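You operate a simulated robot arm through the tools that you are given. There is no shell and no other tool. Be economical: measure what you need, move in short steps, check, and stop when the job is done.

Carry out the task below with a simulated robot arm. There is one attempt and no reset: what you move stays moved.

TASK
On the worktop under the window, make the teal mug and the jar change places.
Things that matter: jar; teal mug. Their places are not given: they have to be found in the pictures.

It is judged by the outcome, as a careful person would: the job done as asked, and still so three seconds after it is handed in. It fails if anything else is knocked over, pushed out of place, dropped, spilled or broken.

THE ROBOT
A 6-joint arm with a two-finger parallel gripper, fixed in place. Base frame: the origin is at the foot of the arm, x ahead of it, y to its left, z up; the work surface is at about z = 0. Lengths are in mm, angles in degrees, forces in N, time in s.
With the tool pointing down near the work surface it reaches from about 180 to 460 mm from the base axis. Its first joint turns from -70.0 to 70.0 degrees. Payload 1.9 kg.
Tool frame: the origin (TCP) lies between the finger pads and is the grasp point; the fingertips stand 23 mm ahead of it; z points along the fingers, y is the line along which they close. The gripper opens to 94 mm. The fingers are 38 mm wide and 10 mm thick; the gripper's body (54 by 96 mm) begins 39 mm behind the TCP.
Orientation is told as [roll, pitch, yaw] about the base's x, y, z axes, in that order, counted from this pose: with the fingers straight down and closing along the base's y, the tool's x points along the base's -x, its y along +y and its z along -z.

THE INTERFACE
- The arm moves only by the tool drive_tool. Its argument "rows" is a list of rows, each an object (a shift or turn left out is 0, a gripper value left out holds the last) with "linear": the shift along the tool's x, y, z in units of 25 mm (1.0 is 25 mm), a list of three; "angular": the turn, a rotation vector about the tool's x, y, z in units of 4 degrees (1.0 is 4 degrees), a list of three; "hand": the finger opening in mm, from 0 to 94. In form: [{"linear": [tx, ty, tz], "angular": [wx, wy, wz], "hand": hand}, ...]. A call has 1 to 8 rows; each row shifts and turns the commanded pose from where the row before left it, along the tool's axes as they then stand. A call with a number of a shift or a turn outside -1 to 1 is refused whole. A row lasts 0.2 s, in which the tool goes at most 50 mm and 8.6 degrees; a call with a longer step from one row to the next is refused whole, and so is a gripper value outside its range. A pose out of reach is approached as far as the arm can. The call stops where the force on the tool passes 40 N (or 10 N more than at its start, if that is more) or the arm is blocked; 0.2 s more then pass. The fingers move at their own pace (about 108 mm/s each) and stop on an object; they squeeze with about 36 N. The grip force told is the motor's: it shows also when the fingers shut on nothing. Time passes only in rows, and 0.2 s behind the last, so rows that do not move let the fingers close. It gives the time, the measured TCP pose, the force on the tool (base axes), the opening and the grip force at its end, in the units of the frame above (readings bear some noise).
- Cameras (640 x 400 px; columns grow to the right, rows downward): "scene" is fixed at [73.5, 342.3, 407.4]; the picture's right is [-0.45, -0.89, 0.00], its down [-0.62, 0.31, -0.72] and it looks along [0.65, -0.32, -0.69] (base axes); focal length 238 px, centre (320, 200). "wrist" rides on the gripper at [-39, 0, -44] in the tool frame; the picture's right is [0.00, -1.00, 0.00], its down [0.97, 0.00, -0.24] and it looks along [0.24, 0.00, 0.97] (tool axes); focal length 218 px, centre (320, 200).
- camera(camera): a new picture of that camera. No time passes.
- pixel_to_xyz(camera, pixels): there is no depth. For up to 12 entries [column, row, z] of the newest picture of that camera ("zoom" is the newest enlarged one), the place [x, y] in the base frame at which the ray of that pixel passes the height z, good to about 2 mm. No time passes.
- close_up(camera, box): a new picture of the part [left, top, right, bottom] of that camera's present view, enlarged. No time passes.
- close_job(): hands the job in; it is judged then, once.

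Work in short steps. Measure before you move; look again where a grasp or a placing could have gone wrong, and mend it. You have 80 turns and 46 pictures in all, the two below and enlarged ones among them. Open the gripper and draw the arm clear of the work before you hand the job in, unless the task says otherwise; then end with one line.

The tools are called after "Request:" as a command line: name --argument value ..., lists and objects as JSON in quotes. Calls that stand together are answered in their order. drive_tool: Moves the arm, as the interface text tells. Its arguments: {"type":"object","properties":{"rows":{"type":"array","items":{"type":"object","properties":{"linear":{"type":"array","items":{"type":"number"}},"angular":{"type":"array","items":{"type":"number"}},"hand":{"type":"number"}}}}},"required":["rows"]} The other tools are called the same way: camera (camera) takes a picture; pixel_to_xyz (camera, pixels) gives the place at which the rays of pixels pass given heights; close_up (camera, box) takes an enlarged picture of a part of a camera's view; close_job () hands the job in.

At the start:

```text
time_s: 0.0
tcp_pos: [240.1, 204.1, 256.5]
tool_rot: [0.0, -0.1, 0.0]
force: [0.3, -0.3, -0.1]
opening: 93.8
grip_force: 0.1
```

scene: 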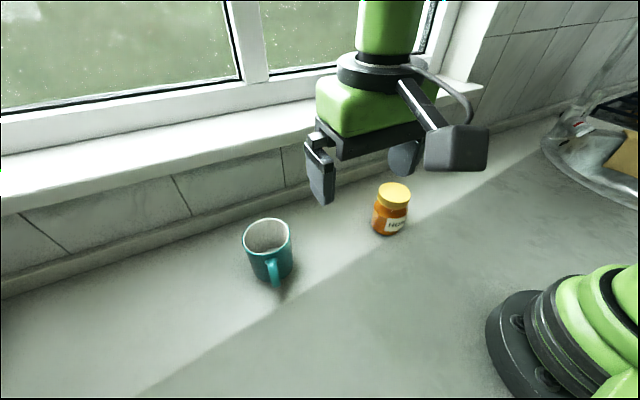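
wrist: 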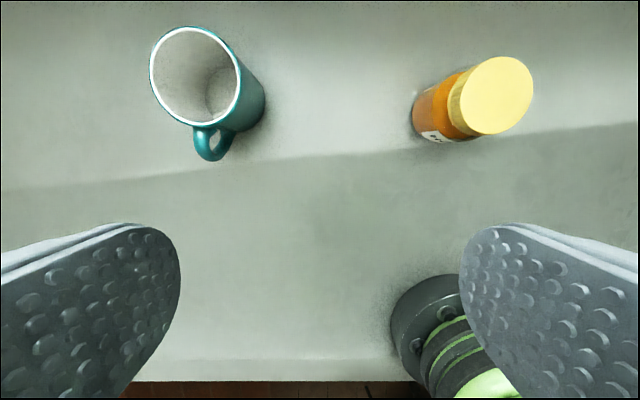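

The scene shows the mug near pixel (268,250) and the jar near (391,210). I enlarge both views to measure them.

Request:
close_up --camera "scene" --box '[220, 160, 440, 300]'

Request:
pixel_to_xyz --camera "wrist" --pixels '[[151, 72, 80], [240, 85, 80], [192, 27, 80], [197, 126, 80], [265, 95, 0], [207, 160, 40], [220, 128, 40], [448, 95, 80], [533, 85, 80], [490, 57, 80], [490, 135, 80], [413, 115, 0]]'

Request:
pixel_to_xyz --camera "scene" --pixels '[[243, 240, 80], [291, 233, 80], [268, 219, 80], [268, 252, 80], [275, 285, 0], [256, 276, 0], [292, 268, 0], [378, 195, 80], [411, 195, 80], [387, 236, 0], [372, 226, 0], [405, 228, 0]]'

```text
2.86 times, centred on (330, 230) of scene
```

zoom: 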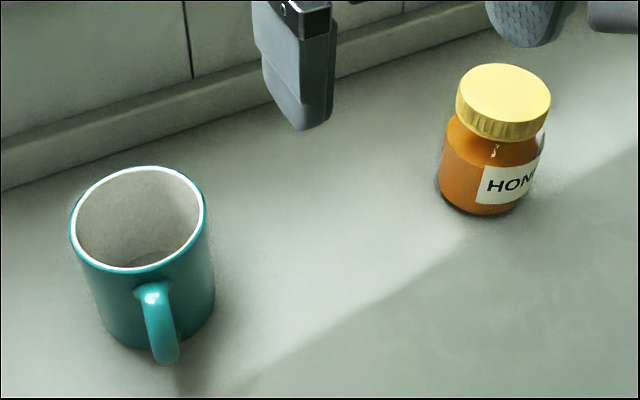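

```text
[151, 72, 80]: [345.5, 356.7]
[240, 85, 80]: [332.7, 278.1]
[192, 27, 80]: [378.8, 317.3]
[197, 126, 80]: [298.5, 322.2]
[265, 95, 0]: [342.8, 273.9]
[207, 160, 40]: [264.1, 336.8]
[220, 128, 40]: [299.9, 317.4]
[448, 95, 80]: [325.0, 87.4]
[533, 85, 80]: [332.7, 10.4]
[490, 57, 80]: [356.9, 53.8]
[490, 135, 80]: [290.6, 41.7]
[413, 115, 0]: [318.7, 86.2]
```

```text
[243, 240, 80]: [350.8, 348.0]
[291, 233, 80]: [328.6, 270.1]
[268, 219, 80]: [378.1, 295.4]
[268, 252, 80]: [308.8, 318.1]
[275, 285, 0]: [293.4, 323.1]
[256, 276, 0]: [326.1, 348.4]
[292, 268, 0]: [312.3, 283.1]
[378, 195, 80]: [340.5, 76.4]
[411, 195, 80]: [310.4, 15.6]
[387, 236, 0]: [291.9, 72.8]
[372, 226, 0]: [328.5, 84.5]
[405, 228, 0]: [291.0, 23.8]
```

The mug's centre comes out near (334, 311), top about z 94, and the jar's near (324, 48), top about z 80. Next I check where the wall stands before moving near it.

Request:
pixel_to_xyz --camera "zoom" --pixels '[[0, 190, 0], [240, 110, 0], [500, 25, 0], [138, 218, 94], [70, 222, 94], [206, 215, 94], [503, 92, 80], [458, 100, 80], [551, 100, 80], [160, 365, 25], [152, 288, 75], [438, 180, 30]]'

Request:
pixel_to_xyz --camera "scene" --pixels '[[5, 296, 0], [200, 190, 250], [200, 145, 250], [300, 110, 250]]'

```text
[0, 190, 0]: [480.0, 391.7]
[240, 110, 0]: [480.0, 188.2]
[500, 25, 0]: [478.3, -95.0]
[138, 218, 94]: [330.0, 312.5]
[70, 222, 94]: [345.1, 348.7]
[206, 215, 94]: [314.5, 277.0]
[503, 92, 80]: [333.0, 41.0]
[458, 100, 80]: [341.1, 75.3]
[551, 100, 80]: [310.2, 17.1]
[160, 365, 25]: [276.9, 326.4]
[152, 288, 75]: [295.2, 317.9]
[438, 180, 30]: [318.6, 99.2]
```

```text
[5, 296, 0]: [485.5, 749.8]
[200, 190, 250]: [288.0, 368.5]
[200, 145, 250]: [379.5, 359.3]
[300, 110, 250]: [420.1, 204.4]
```

The wall is at x≈480, so there is room. I move above the mug at z≈180.

Request:
drive_tool --rows '[{"linear": [-0.72, 0.856, 0.6], "hand": 94}, {"linear": [-0.72, 0.856, 0.6]}, {"linear": [-0.72, 0.856, 0.6]}, {"linear": [-0.72, 0.856, 0.6]}, {"linear": [-0.72, 0.856, 0.6]}, {}]'

Request:
camera --camera "wrist"

Request:
camera --camera "scene"

```text
time_s: 1.4
tcp_pos: [330.3, 310.2, 180.5]
tool_rot: [0.1, 0.2, 0.0]
force: [1.0, 0.4, 0.6]
opening: 94.3
grip_force: 0.0
```

```text
42 pictures are left
```

wrist: 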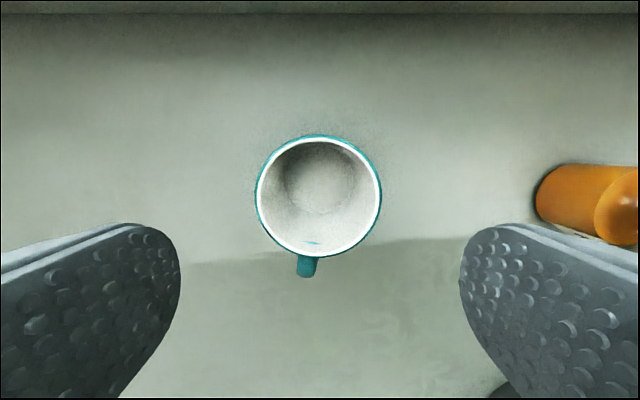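

```text
41 pictures are left
```

scene: 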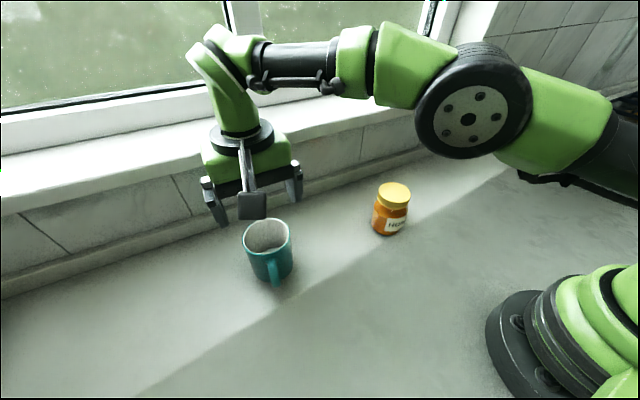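

The rim centre is at wrist pixel (318,195) and the handle at (306,266). I convert these to check the centring.

Request:
pixel_to_xyz --camera "wrist" --pixels '[[318, 196, 94], [255, 196, 94], [382, 196, 94], [318, 135, 94], [318, 258, 94], [306, 277, 70], [318, 185, 5]]'

```text
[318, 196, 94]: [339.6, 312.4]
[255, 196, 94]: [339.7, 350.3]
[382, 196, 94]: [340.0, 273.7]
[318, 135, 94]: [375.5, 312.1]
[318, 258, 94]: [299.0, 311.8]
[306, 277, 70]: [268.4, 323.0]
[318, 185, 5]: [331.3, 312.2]
```

The mug's centre is about (335, 312), diameter 77. I lower to z≈60 with the fingers on both sides in y.

Request:
drive_tool --rows '[{"linear": [-0.16, 0.07, 0.8]}, {"linear": [0, 0, 0.8]}, {"linear": [0, 0, 0.8]}, {"linear": [0, 0, 0.8]}, {"linear": [0, 0, 0.8]}, {"linear": [0, 0, 0.8]}, {}]'

Request:
camera --camera "scene"

```text
time_s: 3.0
tcp_pos: [334.7, 313.2, 60.4]
tool_rot: [0.0, -0.1, 0.0]
force: [1.4, -0.5, 0.0]
opening: 93.9
grip_force: 0.1
```

```text
40 pictures are left
```

scene: 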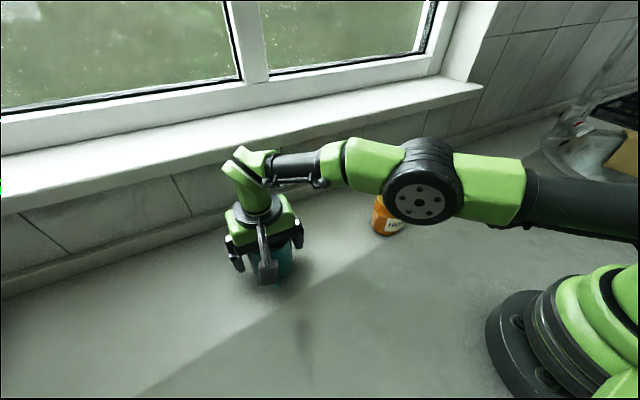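

The fingers straddle the mug with no contact force, so I close.

Request:
drive_tool --rows '[{"hand": 60}, {"hand": 60}, {"hand": 60}]'

```text
time_s: 3.8
tcp_pos: [335.2, 314.4, 60.4]
tool_rot: [0.0, 0.0, -0.1]
force: [0.9, 0.6, 0.3]
opening: 81.5
grip_force: 36.1
```

It grips at an 81 mm opening with 36 N. I lift 40 mm and check.

Request:
drive_tool --rows '[{"linear": [0, 0, -0.5], "hand": 60}, {"linear": [0, 0, -0.5]}, {"linear": [0, 0, -0.6]}, {}]'

Request:
camera --camera "scene"

```text
time_s: 4.8
tcp_pos: [335.1, 313.2, 101.0]
tool_rot: [0.0, 0.0, 0.1]
force: [0.2, 0.4, -3.2]
opening: 81.5
grip_force: 35.9
```

```text
39 pictures are left
```

scene: 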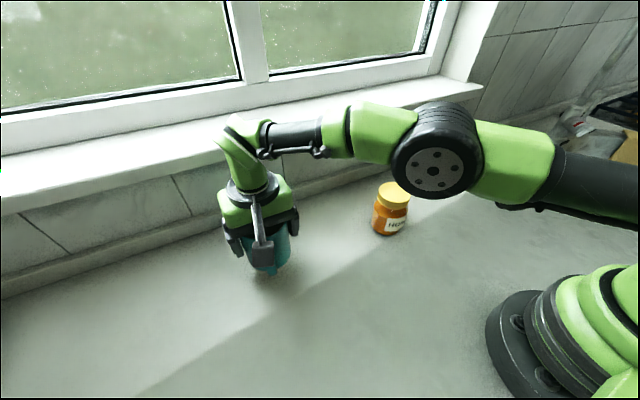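

The mug is lifted. I carry it to a free spot at about (220, 185) at constant height.

Request:
drive_tool --rows '[{"linear": [0.657, -0.733, 0]}, {"linear": [0.657, -0.733, 0]}, {"linear": [0.657, -0.733, 0]}, {"linear": [0.657, -0.733, 0]}, {"linear": [0.657, -0.733, 0]}, {"linear": [0.657, -0.733, 0]}, {"linear": [0.657, -0.733, 0]}, {}]'

Request:
drive_tool --rows '[{"linear": [0, 0, 0.5]}, {"linear": [0, 0, 0.5]}, {"linear": [0, 0, 0.4]}, {"linear": [0, 0, 0.14]}, {}]'

Request:
camera --camera "scene"

```text
time_s: 6.6
tcp_pos: [219.1, 183.8, 101.5]
tool_rot: [0.0, 0.0, -0.1]
force: [0.0, 0.5, -2.6]
opening: 81.2
grip_force: 36.3
```

```text
time_s: 7.8
tcp_pos: [218.7, 184.0, 62.7]
tool_rot: [-0.1, 0.0, -0.1]
force: [-0.6, -0.1, -2.8]
opening: 81.7
grip_force: 36.2
```

```text
38 pictures are left
```

scene: 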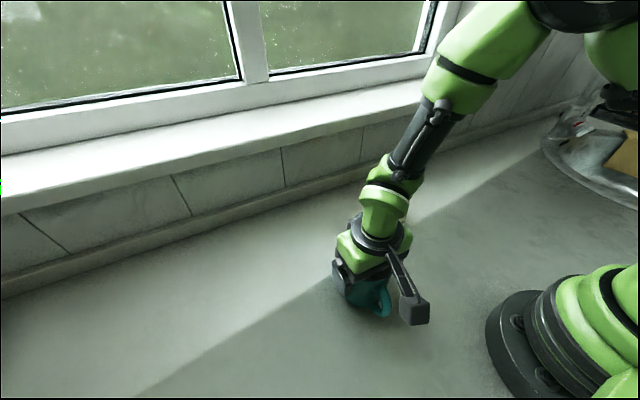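

The force still shows the mug's weight, so I lower the last ~2 mm, then release.

Request:
drive_tool --rows '[{"linear": [0, 0, 0.05]}, {"linear": [0, 0, 0.04]}, {}]'

```text
time_s: 8.6
tcp_pos: [219.7, 186.3, 60.3]
tool_rot: [0.1, 0.0, -0.1]
force: [-6.2, -6.5, 22.3]
opening: 81.3
grip_force: 36.1
```

It has contacted the worktop, so I open and rise.

Request:
drive_tool --rows '[{"linear": [0, 0, -0.03]}, {"hand": 94}, {"hand": 94}, {}]'

Request:
drive_tool --rows '[{"linear": [0, 0, -0.5], "hand": 94}, {"linear": [0, 0, -1]}, {"linear": [0, 0, -1]}, {"linear": [0, 0, -1]}, {"linear": [0, 0, -1]}, {"linear": [0, 0, -0.3]}, {}]'

Request:
camera --camera "wrist"

Request:
camera --camera "scene"

```text
time_s: 9.6
tcp_pos: [219.7, 185.3, 60.9]
tool_rot: [-0.1, 0.0, -0.1]
force: [-0.7, -0.2, -0.3]
opening: 94.5
grip_force: 0.0
```

```text
time_s: 11.2
tcp_pos: [220.4, 184.1, 181.2]
tool_rot: [-0.1, 0.0, 0.0]
force: [0.6, -1.1, 0.8]
opening: 94.0
grip_force: 0.0
```

```text
37 pictures are left
```

wrist: 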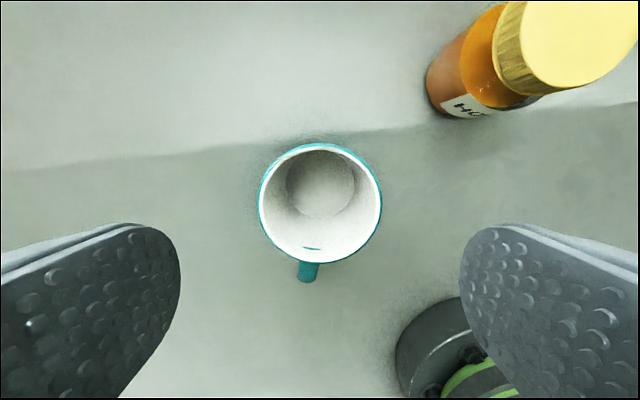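

```text
36 pictures are left
```

scene: 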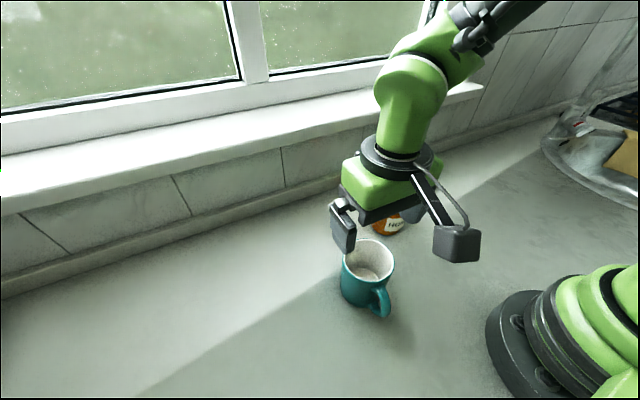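

The mug stands safely at the temporary spot. Now I move over the jar.

Request:
drive_tool --rows '[{"linear": [-0.693, -0.907, 0]}, {"linear": [-0.693, -0.907, 0]}, {"linear": [-0.693, -0.907, 0]}, {"linear": [-0.693, -0.907, 0]}, {"linear": [-0.693, -0.907, 0]}, {"linear": [-0.693, -0.907, 0]}, {}]'

Request:
camera --camera "wrist"

Request:
camera --camera "scene"

```text
time_s: 12.8
tcp_pos: [322.7, 48.6, 180.1]
tool_rot: [0.0, -0.1, 0.0]
force: [0.7, -0.1, -0.1]
opening: 94.0
grip_force: 0.0
```

```text
35 pictures are left
```

wrist: 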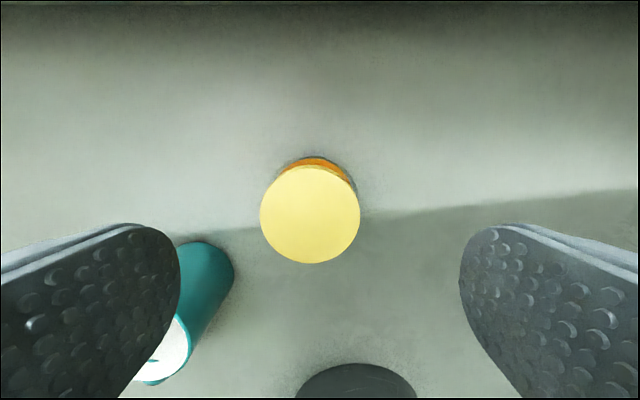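

```text
34 pictures are left
```

scene: 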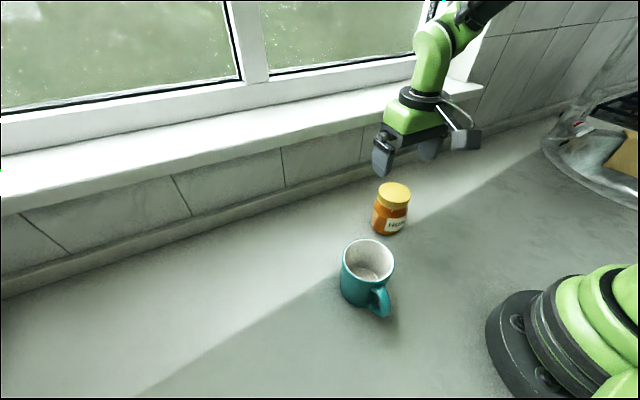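

The lid's centre is at wrist pixel (310,214) and its width spans 260–361. I convert these to place the jar.

Request:
pixel_to_xyz --camera "wrist" --pixels '[[310, 214, 80], [260, 214, 80], [361, 214, 80], [310, 165, 80], [310, 264, 80], [310, 214, 90], [318, 157, 40]]'

Request:
close_up --camera "scene" --box '[340, 165, 440, 250]'

Request:
pixel_to_xyz --camera "scene" --pixels '[[395, 192, 80], [395, 192, 90], [395, 192, 100]]'

```text
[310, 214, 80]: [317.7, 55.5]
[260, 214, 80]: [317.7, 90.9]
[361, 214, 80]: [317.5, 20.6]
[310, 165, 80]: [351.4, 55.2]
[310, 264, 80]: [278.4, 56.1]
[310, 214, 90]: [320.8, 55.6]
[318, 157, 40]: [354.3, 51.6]
```

```text
4.71 times, centred on (390, 208) of scene
```

zoom: 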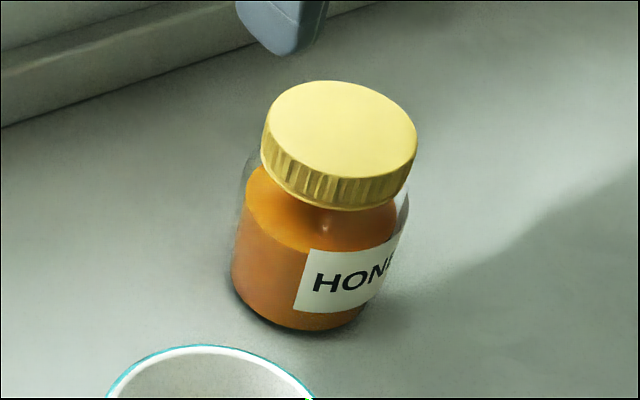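

```text
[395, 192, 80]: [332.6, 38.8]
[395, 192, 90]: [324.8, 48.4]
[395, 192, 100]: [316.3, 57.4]
```

Matching the two views gives a lid top at z≈95 and a centre at (321, 55). I centre there and lower to z≈62.

Request:
drive_tool --rows '[{"linear": [0.07, 0.26, 0.6]}, {"linear": [0, 0, 0.9]}, {"linear": [0, 0, 0.9]}, {"linear": [0, 0, 0.9]}, {"linear": [0, 0, 0.8]}, {"linear": [0, 0, 0.6]}, {}]'

Request:
close_up --camera "scene" --box '[320, 140, 480, 260]'

```text
time_s: 14.4
tcp_pos: [320.7, 55.1, 63.1]
tool_rot: [0.0, 0.0, 0.0]
force: [0.6, 0.0, 0.0]
opening: 93.9
grip_force: 0.0
```

```text
3.33 times, centred on (400, 200) of scene
```

zoom: 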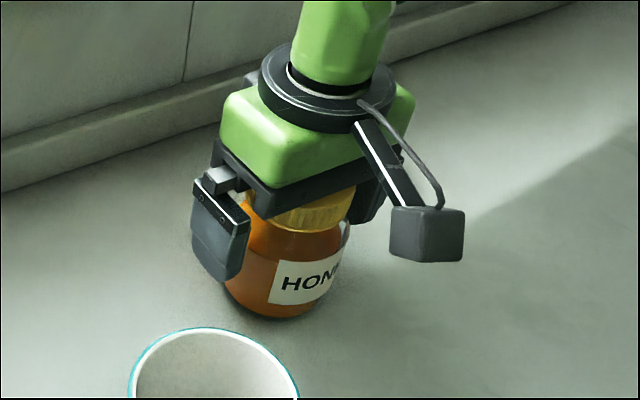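

The fingers straddle the jar. I lower 2 mm more and close.

Request:
drive_tool --rows '[{"linear": [0, 0, 0.1]}, {"hand": 55}, {"hand": 55}, {"hand": 55}]'

Request:
drive_tool --rows '[{"linear": [0, 0, -0.2], "hand": 55}, {"linear": [0, 0, -0.4]}, {"linear": [0, 0, -0.6]}, {"linear": [0, 0, -0.4]}, {}]'

Request:
close_up --camera "scene" --box '[320, 140, 480, 260]'

```text
time_s: 15.4
tcp_pos: [321.7, 55.3, 61.3]
tool_rot: [0.0, 0.1, 0.0]
force: [-0.9, -1.1, 2.6]
opening: 71.1
grip_force: 36.4
```

```text
time_s: 16.6
tcp_pos: [322.3, 55.5, 100.6]
tool_rot: [0.0, 0.0, 0.0]
force: [-0.6, -1.0, -6.4]
opening: 70.9
grip_force: 36.0
```

```text
3.33 times, centred on (400, 200) of scene
```

zoom: 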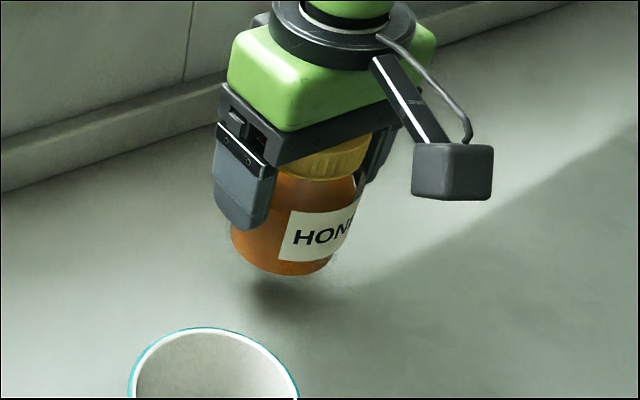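

The jar hangs upright with 6 N of weight. I carry it in y at this height to the mug's former place, (335, 313.5).

Request:
drive_tool --rows '[{"linear": [-0.043, 0.6, 0]}, {"linear": [-0.043, 0.9, 0]}, {"linear": [-0.043, 0.9, 0]}, {"linear": [-0.043, 0.9, 0]}, {"linear": [-0.043, 0.9, 0]}, {"linear": [-0.043, 0.9, 0]}, {}]'

Request:
drive_tool --rows '[{"linear": [-0.043, 0.9, 0]}, {"linear": [-0.043, 0.9, 0]}, {"linear": [-0.043, 0.9, 0]}, {"linear": [-0.043, 0.9, 0]}, {"linear": [-0.043, 0.9, 0]}, {"linear": [-0.043, 0.72, 0]}, {}]'

Request:
camera --camera "scene"

```text
time_s: 18.2
tcp_pos: [329.3, 183.0, 101.4]
tool_rot: [0.0, 0.0, 0.0]
force: [-0.1, -0.1, -5.9]
opening: 71.2
grip_force: 36.4
```

```text
time_s: 19.8
tcp_pos: [336.0, 314.6, 100.0]
tool_rot: [0.0, 0.1, 0.0]
force: [0.0, -0.5, -5.8]
opening: 70.8
grip_force: 36.1
```

```text
30 pictures are left
```

scene: 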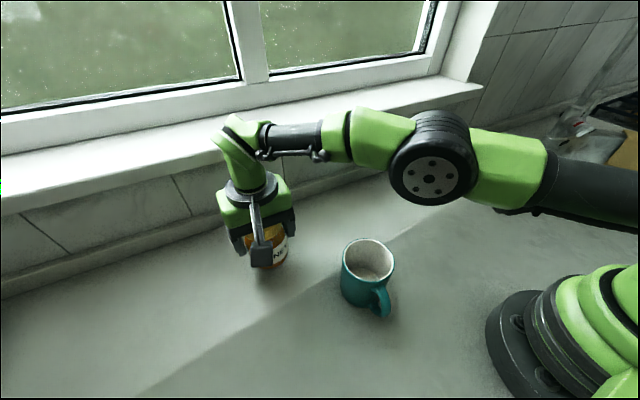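

I'm over the place, so I lower to about z 63, then the last bit gently.

Request:
drive_tool --rows '[{"linear": [0.02, -0.03, 0.5]}, {"linear": [0, 0, 0.5]}, {"linear": [0, 0, 0.4]}, {"linear": [0, 0, 0.07]}, {}]'

Request:
drive_tool --rows '[{"linear": [0, 0, 0.04]}, {}]'

```text
time_s: 21.0
tcp_pos: [334.9, 312.3, 66.0]
tool_rot: [0.0, 0.1, 0.0]
force: [-0.3, 0.7, -5.9]
opening: 70.8
grip_force: 36.2
```

```text
time_s: 21.6
tcp_pos: [335.2, 313.9, 63.2]
tool_rot: [0.0, 0.0, 0.0]
force: [-0.1, -0.8, -5.8]
opening: 71.1
grip_force: 36.1
```

It is still hanging, so I take another 1.5 mm.

Request:
drive_tool --rows '[{"linear": [0, 0, 0.05]}, {}]'

```text
time_s: 22.2
tcp_pos: [334.3, 312.6, 61.6]
tool_rot: [0.0, 0.1, -0.1]
force: [-0.4, -0.1, -5.9]
opening: 71.0
grip_force: 35.8
```

Request:
drive_tool --rows '[{"linear": [0, 0, 0.03]}, {}]'

```text
time_s: 22.8
tcp_pos: [335.3, 312.1, 60.3]
tool_rot: [-0.1, 0.0, 0.0]
force: [0.4, -0.5, -6.4]
opening: 70.9
grip_force: 35.9
```

There is still no contact (force -6.4), so I go on in small steps.

Request:
drive_tool --rows '[{"linear": [0, 0, 0.03]}, {}]'

```text
time_s: 23.4
tcp_pos: [334.3, 312.9, 61.1]
tool_rot: [0.1, 0.0, 0.0]
force: [-1.6, 0.5, 4.1]
opening: 70.8
grip_force: 36.1
```

It has touched down (force now +4), so I open and rise straight up.

Request:
drive_tool --rows '[{"hand": 94}, {"hand": 94}, {}]'

Request:
drive_tool --rows '[{"linear": [0, 0, -0.5], "hand": 94}, {"linear": [0, 0, -1]}, {"linear": [0, 0, -1]}, {"linear": [0, 0, -1]}, {"linear": [0, 0, -1]}, {"linear": [0, 0, -0.3]}, {}]'

Request:
drive_tool --rows '[{"linear": [0.657, -0.733, 0]}, {"linear": [0.657, -0.733, 0]}, {"linear": [0.657, -0.733, 0]}, {"linear": [0.657, -0.733, 0]}, {"linear": [0.657, -0.733, 0]}, {"linear": [0.657, -0.733, 0]}, {"linear": [0.657, -0.683, 0]}, {}]'

Request:
camera --camera "scene"

Request:
camera --camera "wrist"

```text
time_s: 24.2
tcp_pos: [335.3, 311.2, 60.4]
tool_rot: [0.1, -0.1, 0.0]
force: [1.5, 1.6, 6.2]
opening: 94.1
grip_force: 0.0
```

```text
time_s: 25.8
tcp_pos: [333.8, 313.2, 181.3]
tool_rot: [0.1, 0.0, -0.1]
force: [-0.6, -0.2, 0.3]
opening: 93.7
grip_force: 0.0
```

```text
time_s: 27.6
tcp_pos: [218.7, 186.9, 177.8]
tool_rot: [0.0, 0.0, -0.2]
force: [0.1, 0.3, 0.4]
opening: 94.0
grip_force: 0.1
```

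```text
29 pictures are left
```

scene: 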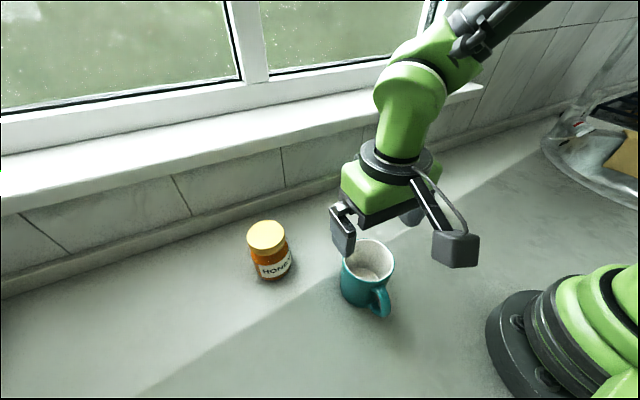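

```text
28 pictures are left
```

wrist: 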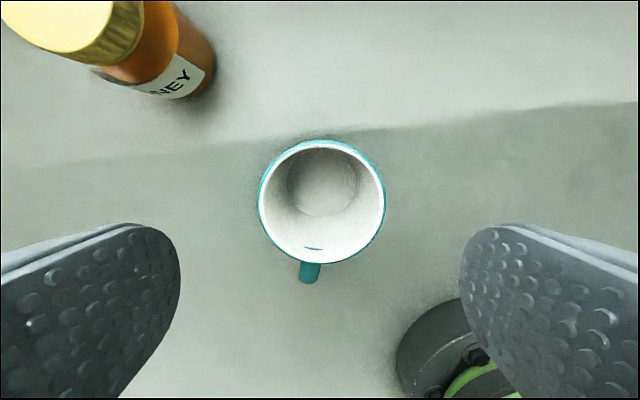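

The jar stands at the mug's former place. I lower on the mug again to z≈61 and grip.

Request:
drive_tool --rows '[{"linear": [-0.03, -0.03, 0.8]}, {"linear": [0, 0, 0.9]}, {"linear": [0, 0, 0.9]}, {"linear": [0, 0, 0.9]}, {"linear": [0, 0, 0.7]}, {"linear": [0, 0, 0.48]}, {}]'

Request:
drive_tool --rows '[{"hand": 60}, {"hand": 60}, {"hand": 60}]'

Request:
drive_tool --rows '[{"linear": [0, 0, -0.4], "hand": 60}, {"linear": [0, 0, -0.6]}, {"linear": [0, 0, -0.6]}, {}]'

Request:
camera --camera "scene"

```text
time_s: 29.2
tcp_pos: [221.1, 184.1, 63.0]
tool_rot: [0.0, 0.1, 0.0]
force: [0.2, 0.8, -0.7]
opening: 93.9
grip_force: 0.1
```

```text
time_s: 30.0
tcp_pos: [220.3, 184.1, 62.1]
tool_rot: [-0.1, 0.0, -0.1]
force: [1.0, 0.8, -1.0]
opening: 81.0
grip_force: 36.1
```

```text
time_s: 31.0
tcp_pos: [219.9, 183.1, 102.6]
tool_rot: [0.0, 0.1, -0.1]
force: [-0.8, 0.2, -3.7]
opening: 81.3
grip_force: 35.7
```

```text
27 pictures are left
```

scene: 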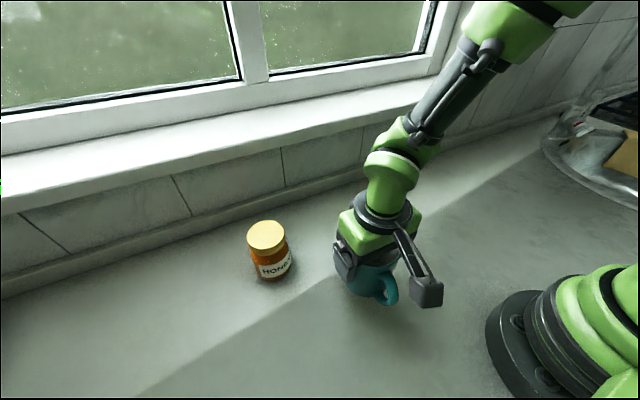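

The mug is lifted (3.7 N). I carry it to the jar's former place, (321.5, 55).

Request:
drive_tool --rows '[{"linear": [-0.677, -0.857, 0]}, {"linear": [-0.677, -0.857, 0]}, {"linear": [-0.677, -0.857, 0]}, {"linear": [-0.677, -0.857, 0]}, {"linear": [-0.677, -0.857, 0]}, {"linear": [-0.677, -0.857, 0]}, {}]'

Request:
drive_tool --rows '[{"linear": [0, 0, 0.5]}, {"linear": [0, 0, 0.5]}, {"linear": [0, 0, 0.4]}, {"linear": [0, 0, 0.1]}, {}]'

Request:
drive_tool --rows '[{"linear": [0, 0, 0.04]}, {}]'

```text
time_s: 32.6
tcp_pos: [322.8, 57.1, 103.6]
tool_rot: [0.0, 0.1, 0.0]
force: [0.2, -0.1, -2.7]
opening: 81.3
grip_force: 36.1
```

```text
time_s: 33.8
tcp_pos: [323.1, 56.4, 66.6]
tool_rot: [0.0, 0.1, 0.0]
force: [0.2, -0.2, -3.8]
opening: 81.3
grip_force: 35.8
```

```text
time_s: 34.4
tcp_pos: [322.6, 57.4, 64.2]
tool_rot: [0.0, 0.1, 0.1]
force: [0.2, 0.9, -2.7]
opening: 81.4
grip_force: 36.0
```

I adjust about 1 mm in x and y and lower a little more.

Request:
drive_tool --rows '[{"linear": [0.04, -0.07, 0.05]}, {}]'

Request:
drive_tool --rows '[{"linear": [0, 0, 0.03]}, {}]'

```text
time_s: 35.0
tcp_pos: [322.1, 53.5, 62.5]
tool_rot: [0.0, -0.1, 0.0]
force: [0.3, -0.7, -3.2]
opening: 81.1
grip_force: 35.8
```

```text
time_s: 35.6
tcp_pos: [321.6, 54.4, 63.4]
tool_rot: [0.0, -0.1, 0.0]
force: [-0.6, -0.3, -2.6]
opening: 80.9
grip_force: 35.3
```

Request:
drive_tool --rows '[{"linear": [0, 0, 0.03]}, {}]'

```text
time_s: 36.2
tcp_pos: [322.0, 54.0, 62.2]
tool_rot: [0.0, 0.1, 0.0]
force: [-1.5, 0.6, 2.9]
opening: 81.3
grip_force: 36.0
```

It has touched down, so I open, rise and check.

Request:
drive_tool --rows '[{"hand": 94}, {"hand": 94}, {}]'

Request:
drive_tool --rows '[{"linear": [0, 0, -0.5], "hand": 94}, {"linear": [0, 0, -1]}, {"linear": [0, 0, -1]}, {"linear": [0, 0, -1]}, {"linear": [0, 0, -1]}, {"linear": [0, 0, -1]}, {}]'

Request:
drive_tool --rows '[{"linear": [0.7, 0.8, -0.3]}, {"linear": [0.7, 0.8, -0.3]}, {"linear": [0.7, 0.8, -0.3]}, {"linear": [0.7, 0.8, -0.3]}, {"linear": [0.4, 0.8, 0]}, {"linear": [0, 0.8, 0]}, {}]'

Request:
camera --camera "scene"

Request:
camera --camera "wrist"

```text
time_s: 37.0
tcp_pos: [323.2, 55.4, 61.8]
tool_rot: [0.1, 0.0, 0.0]
force: [-1.1, -0.4, 0.1]
opening: 94.0
grip_force: 0.0
```

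```text
time_s: 38.6
tcp_pos: [321.9, 55.2, 198.4]
tool_rot: [0.0, 0.1, 0.1]
force: [-0.1, 0.1, 0.7]
opening: 93.9
grip_force: 0.0
```

```text
time_s: 40.2
tcp_pos: [241.0, 174.7, 228.6]
tool_rot: [0.0, 0.0, -0.2]
force: [0.3, 0.2, 0.4]
opening: 93.8
grip_force: 0.0
```

```text
26 pictures are left
```

scene: 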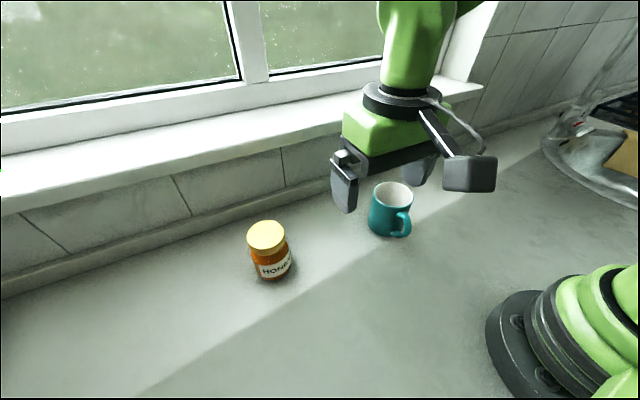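

```text
25 pictures are left
```

wrist: 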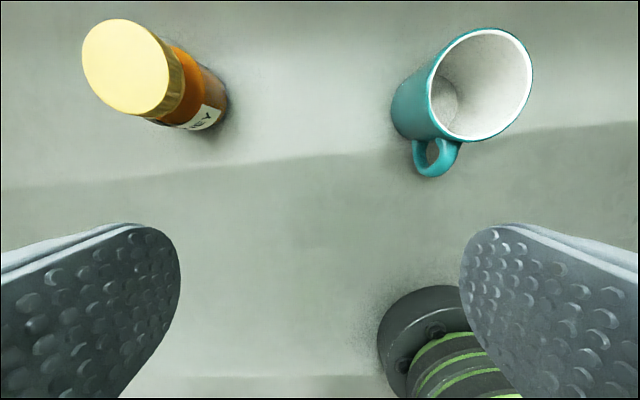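

Both stand upright in each other's places, and the gripper is open and clear. I hand the job in.

Request:
close_job

```text
The job is handed in.
```

The teal mug and the jar have changed places: both stand upright within a few millimetres of each other's old spots, and nothing else was touched.
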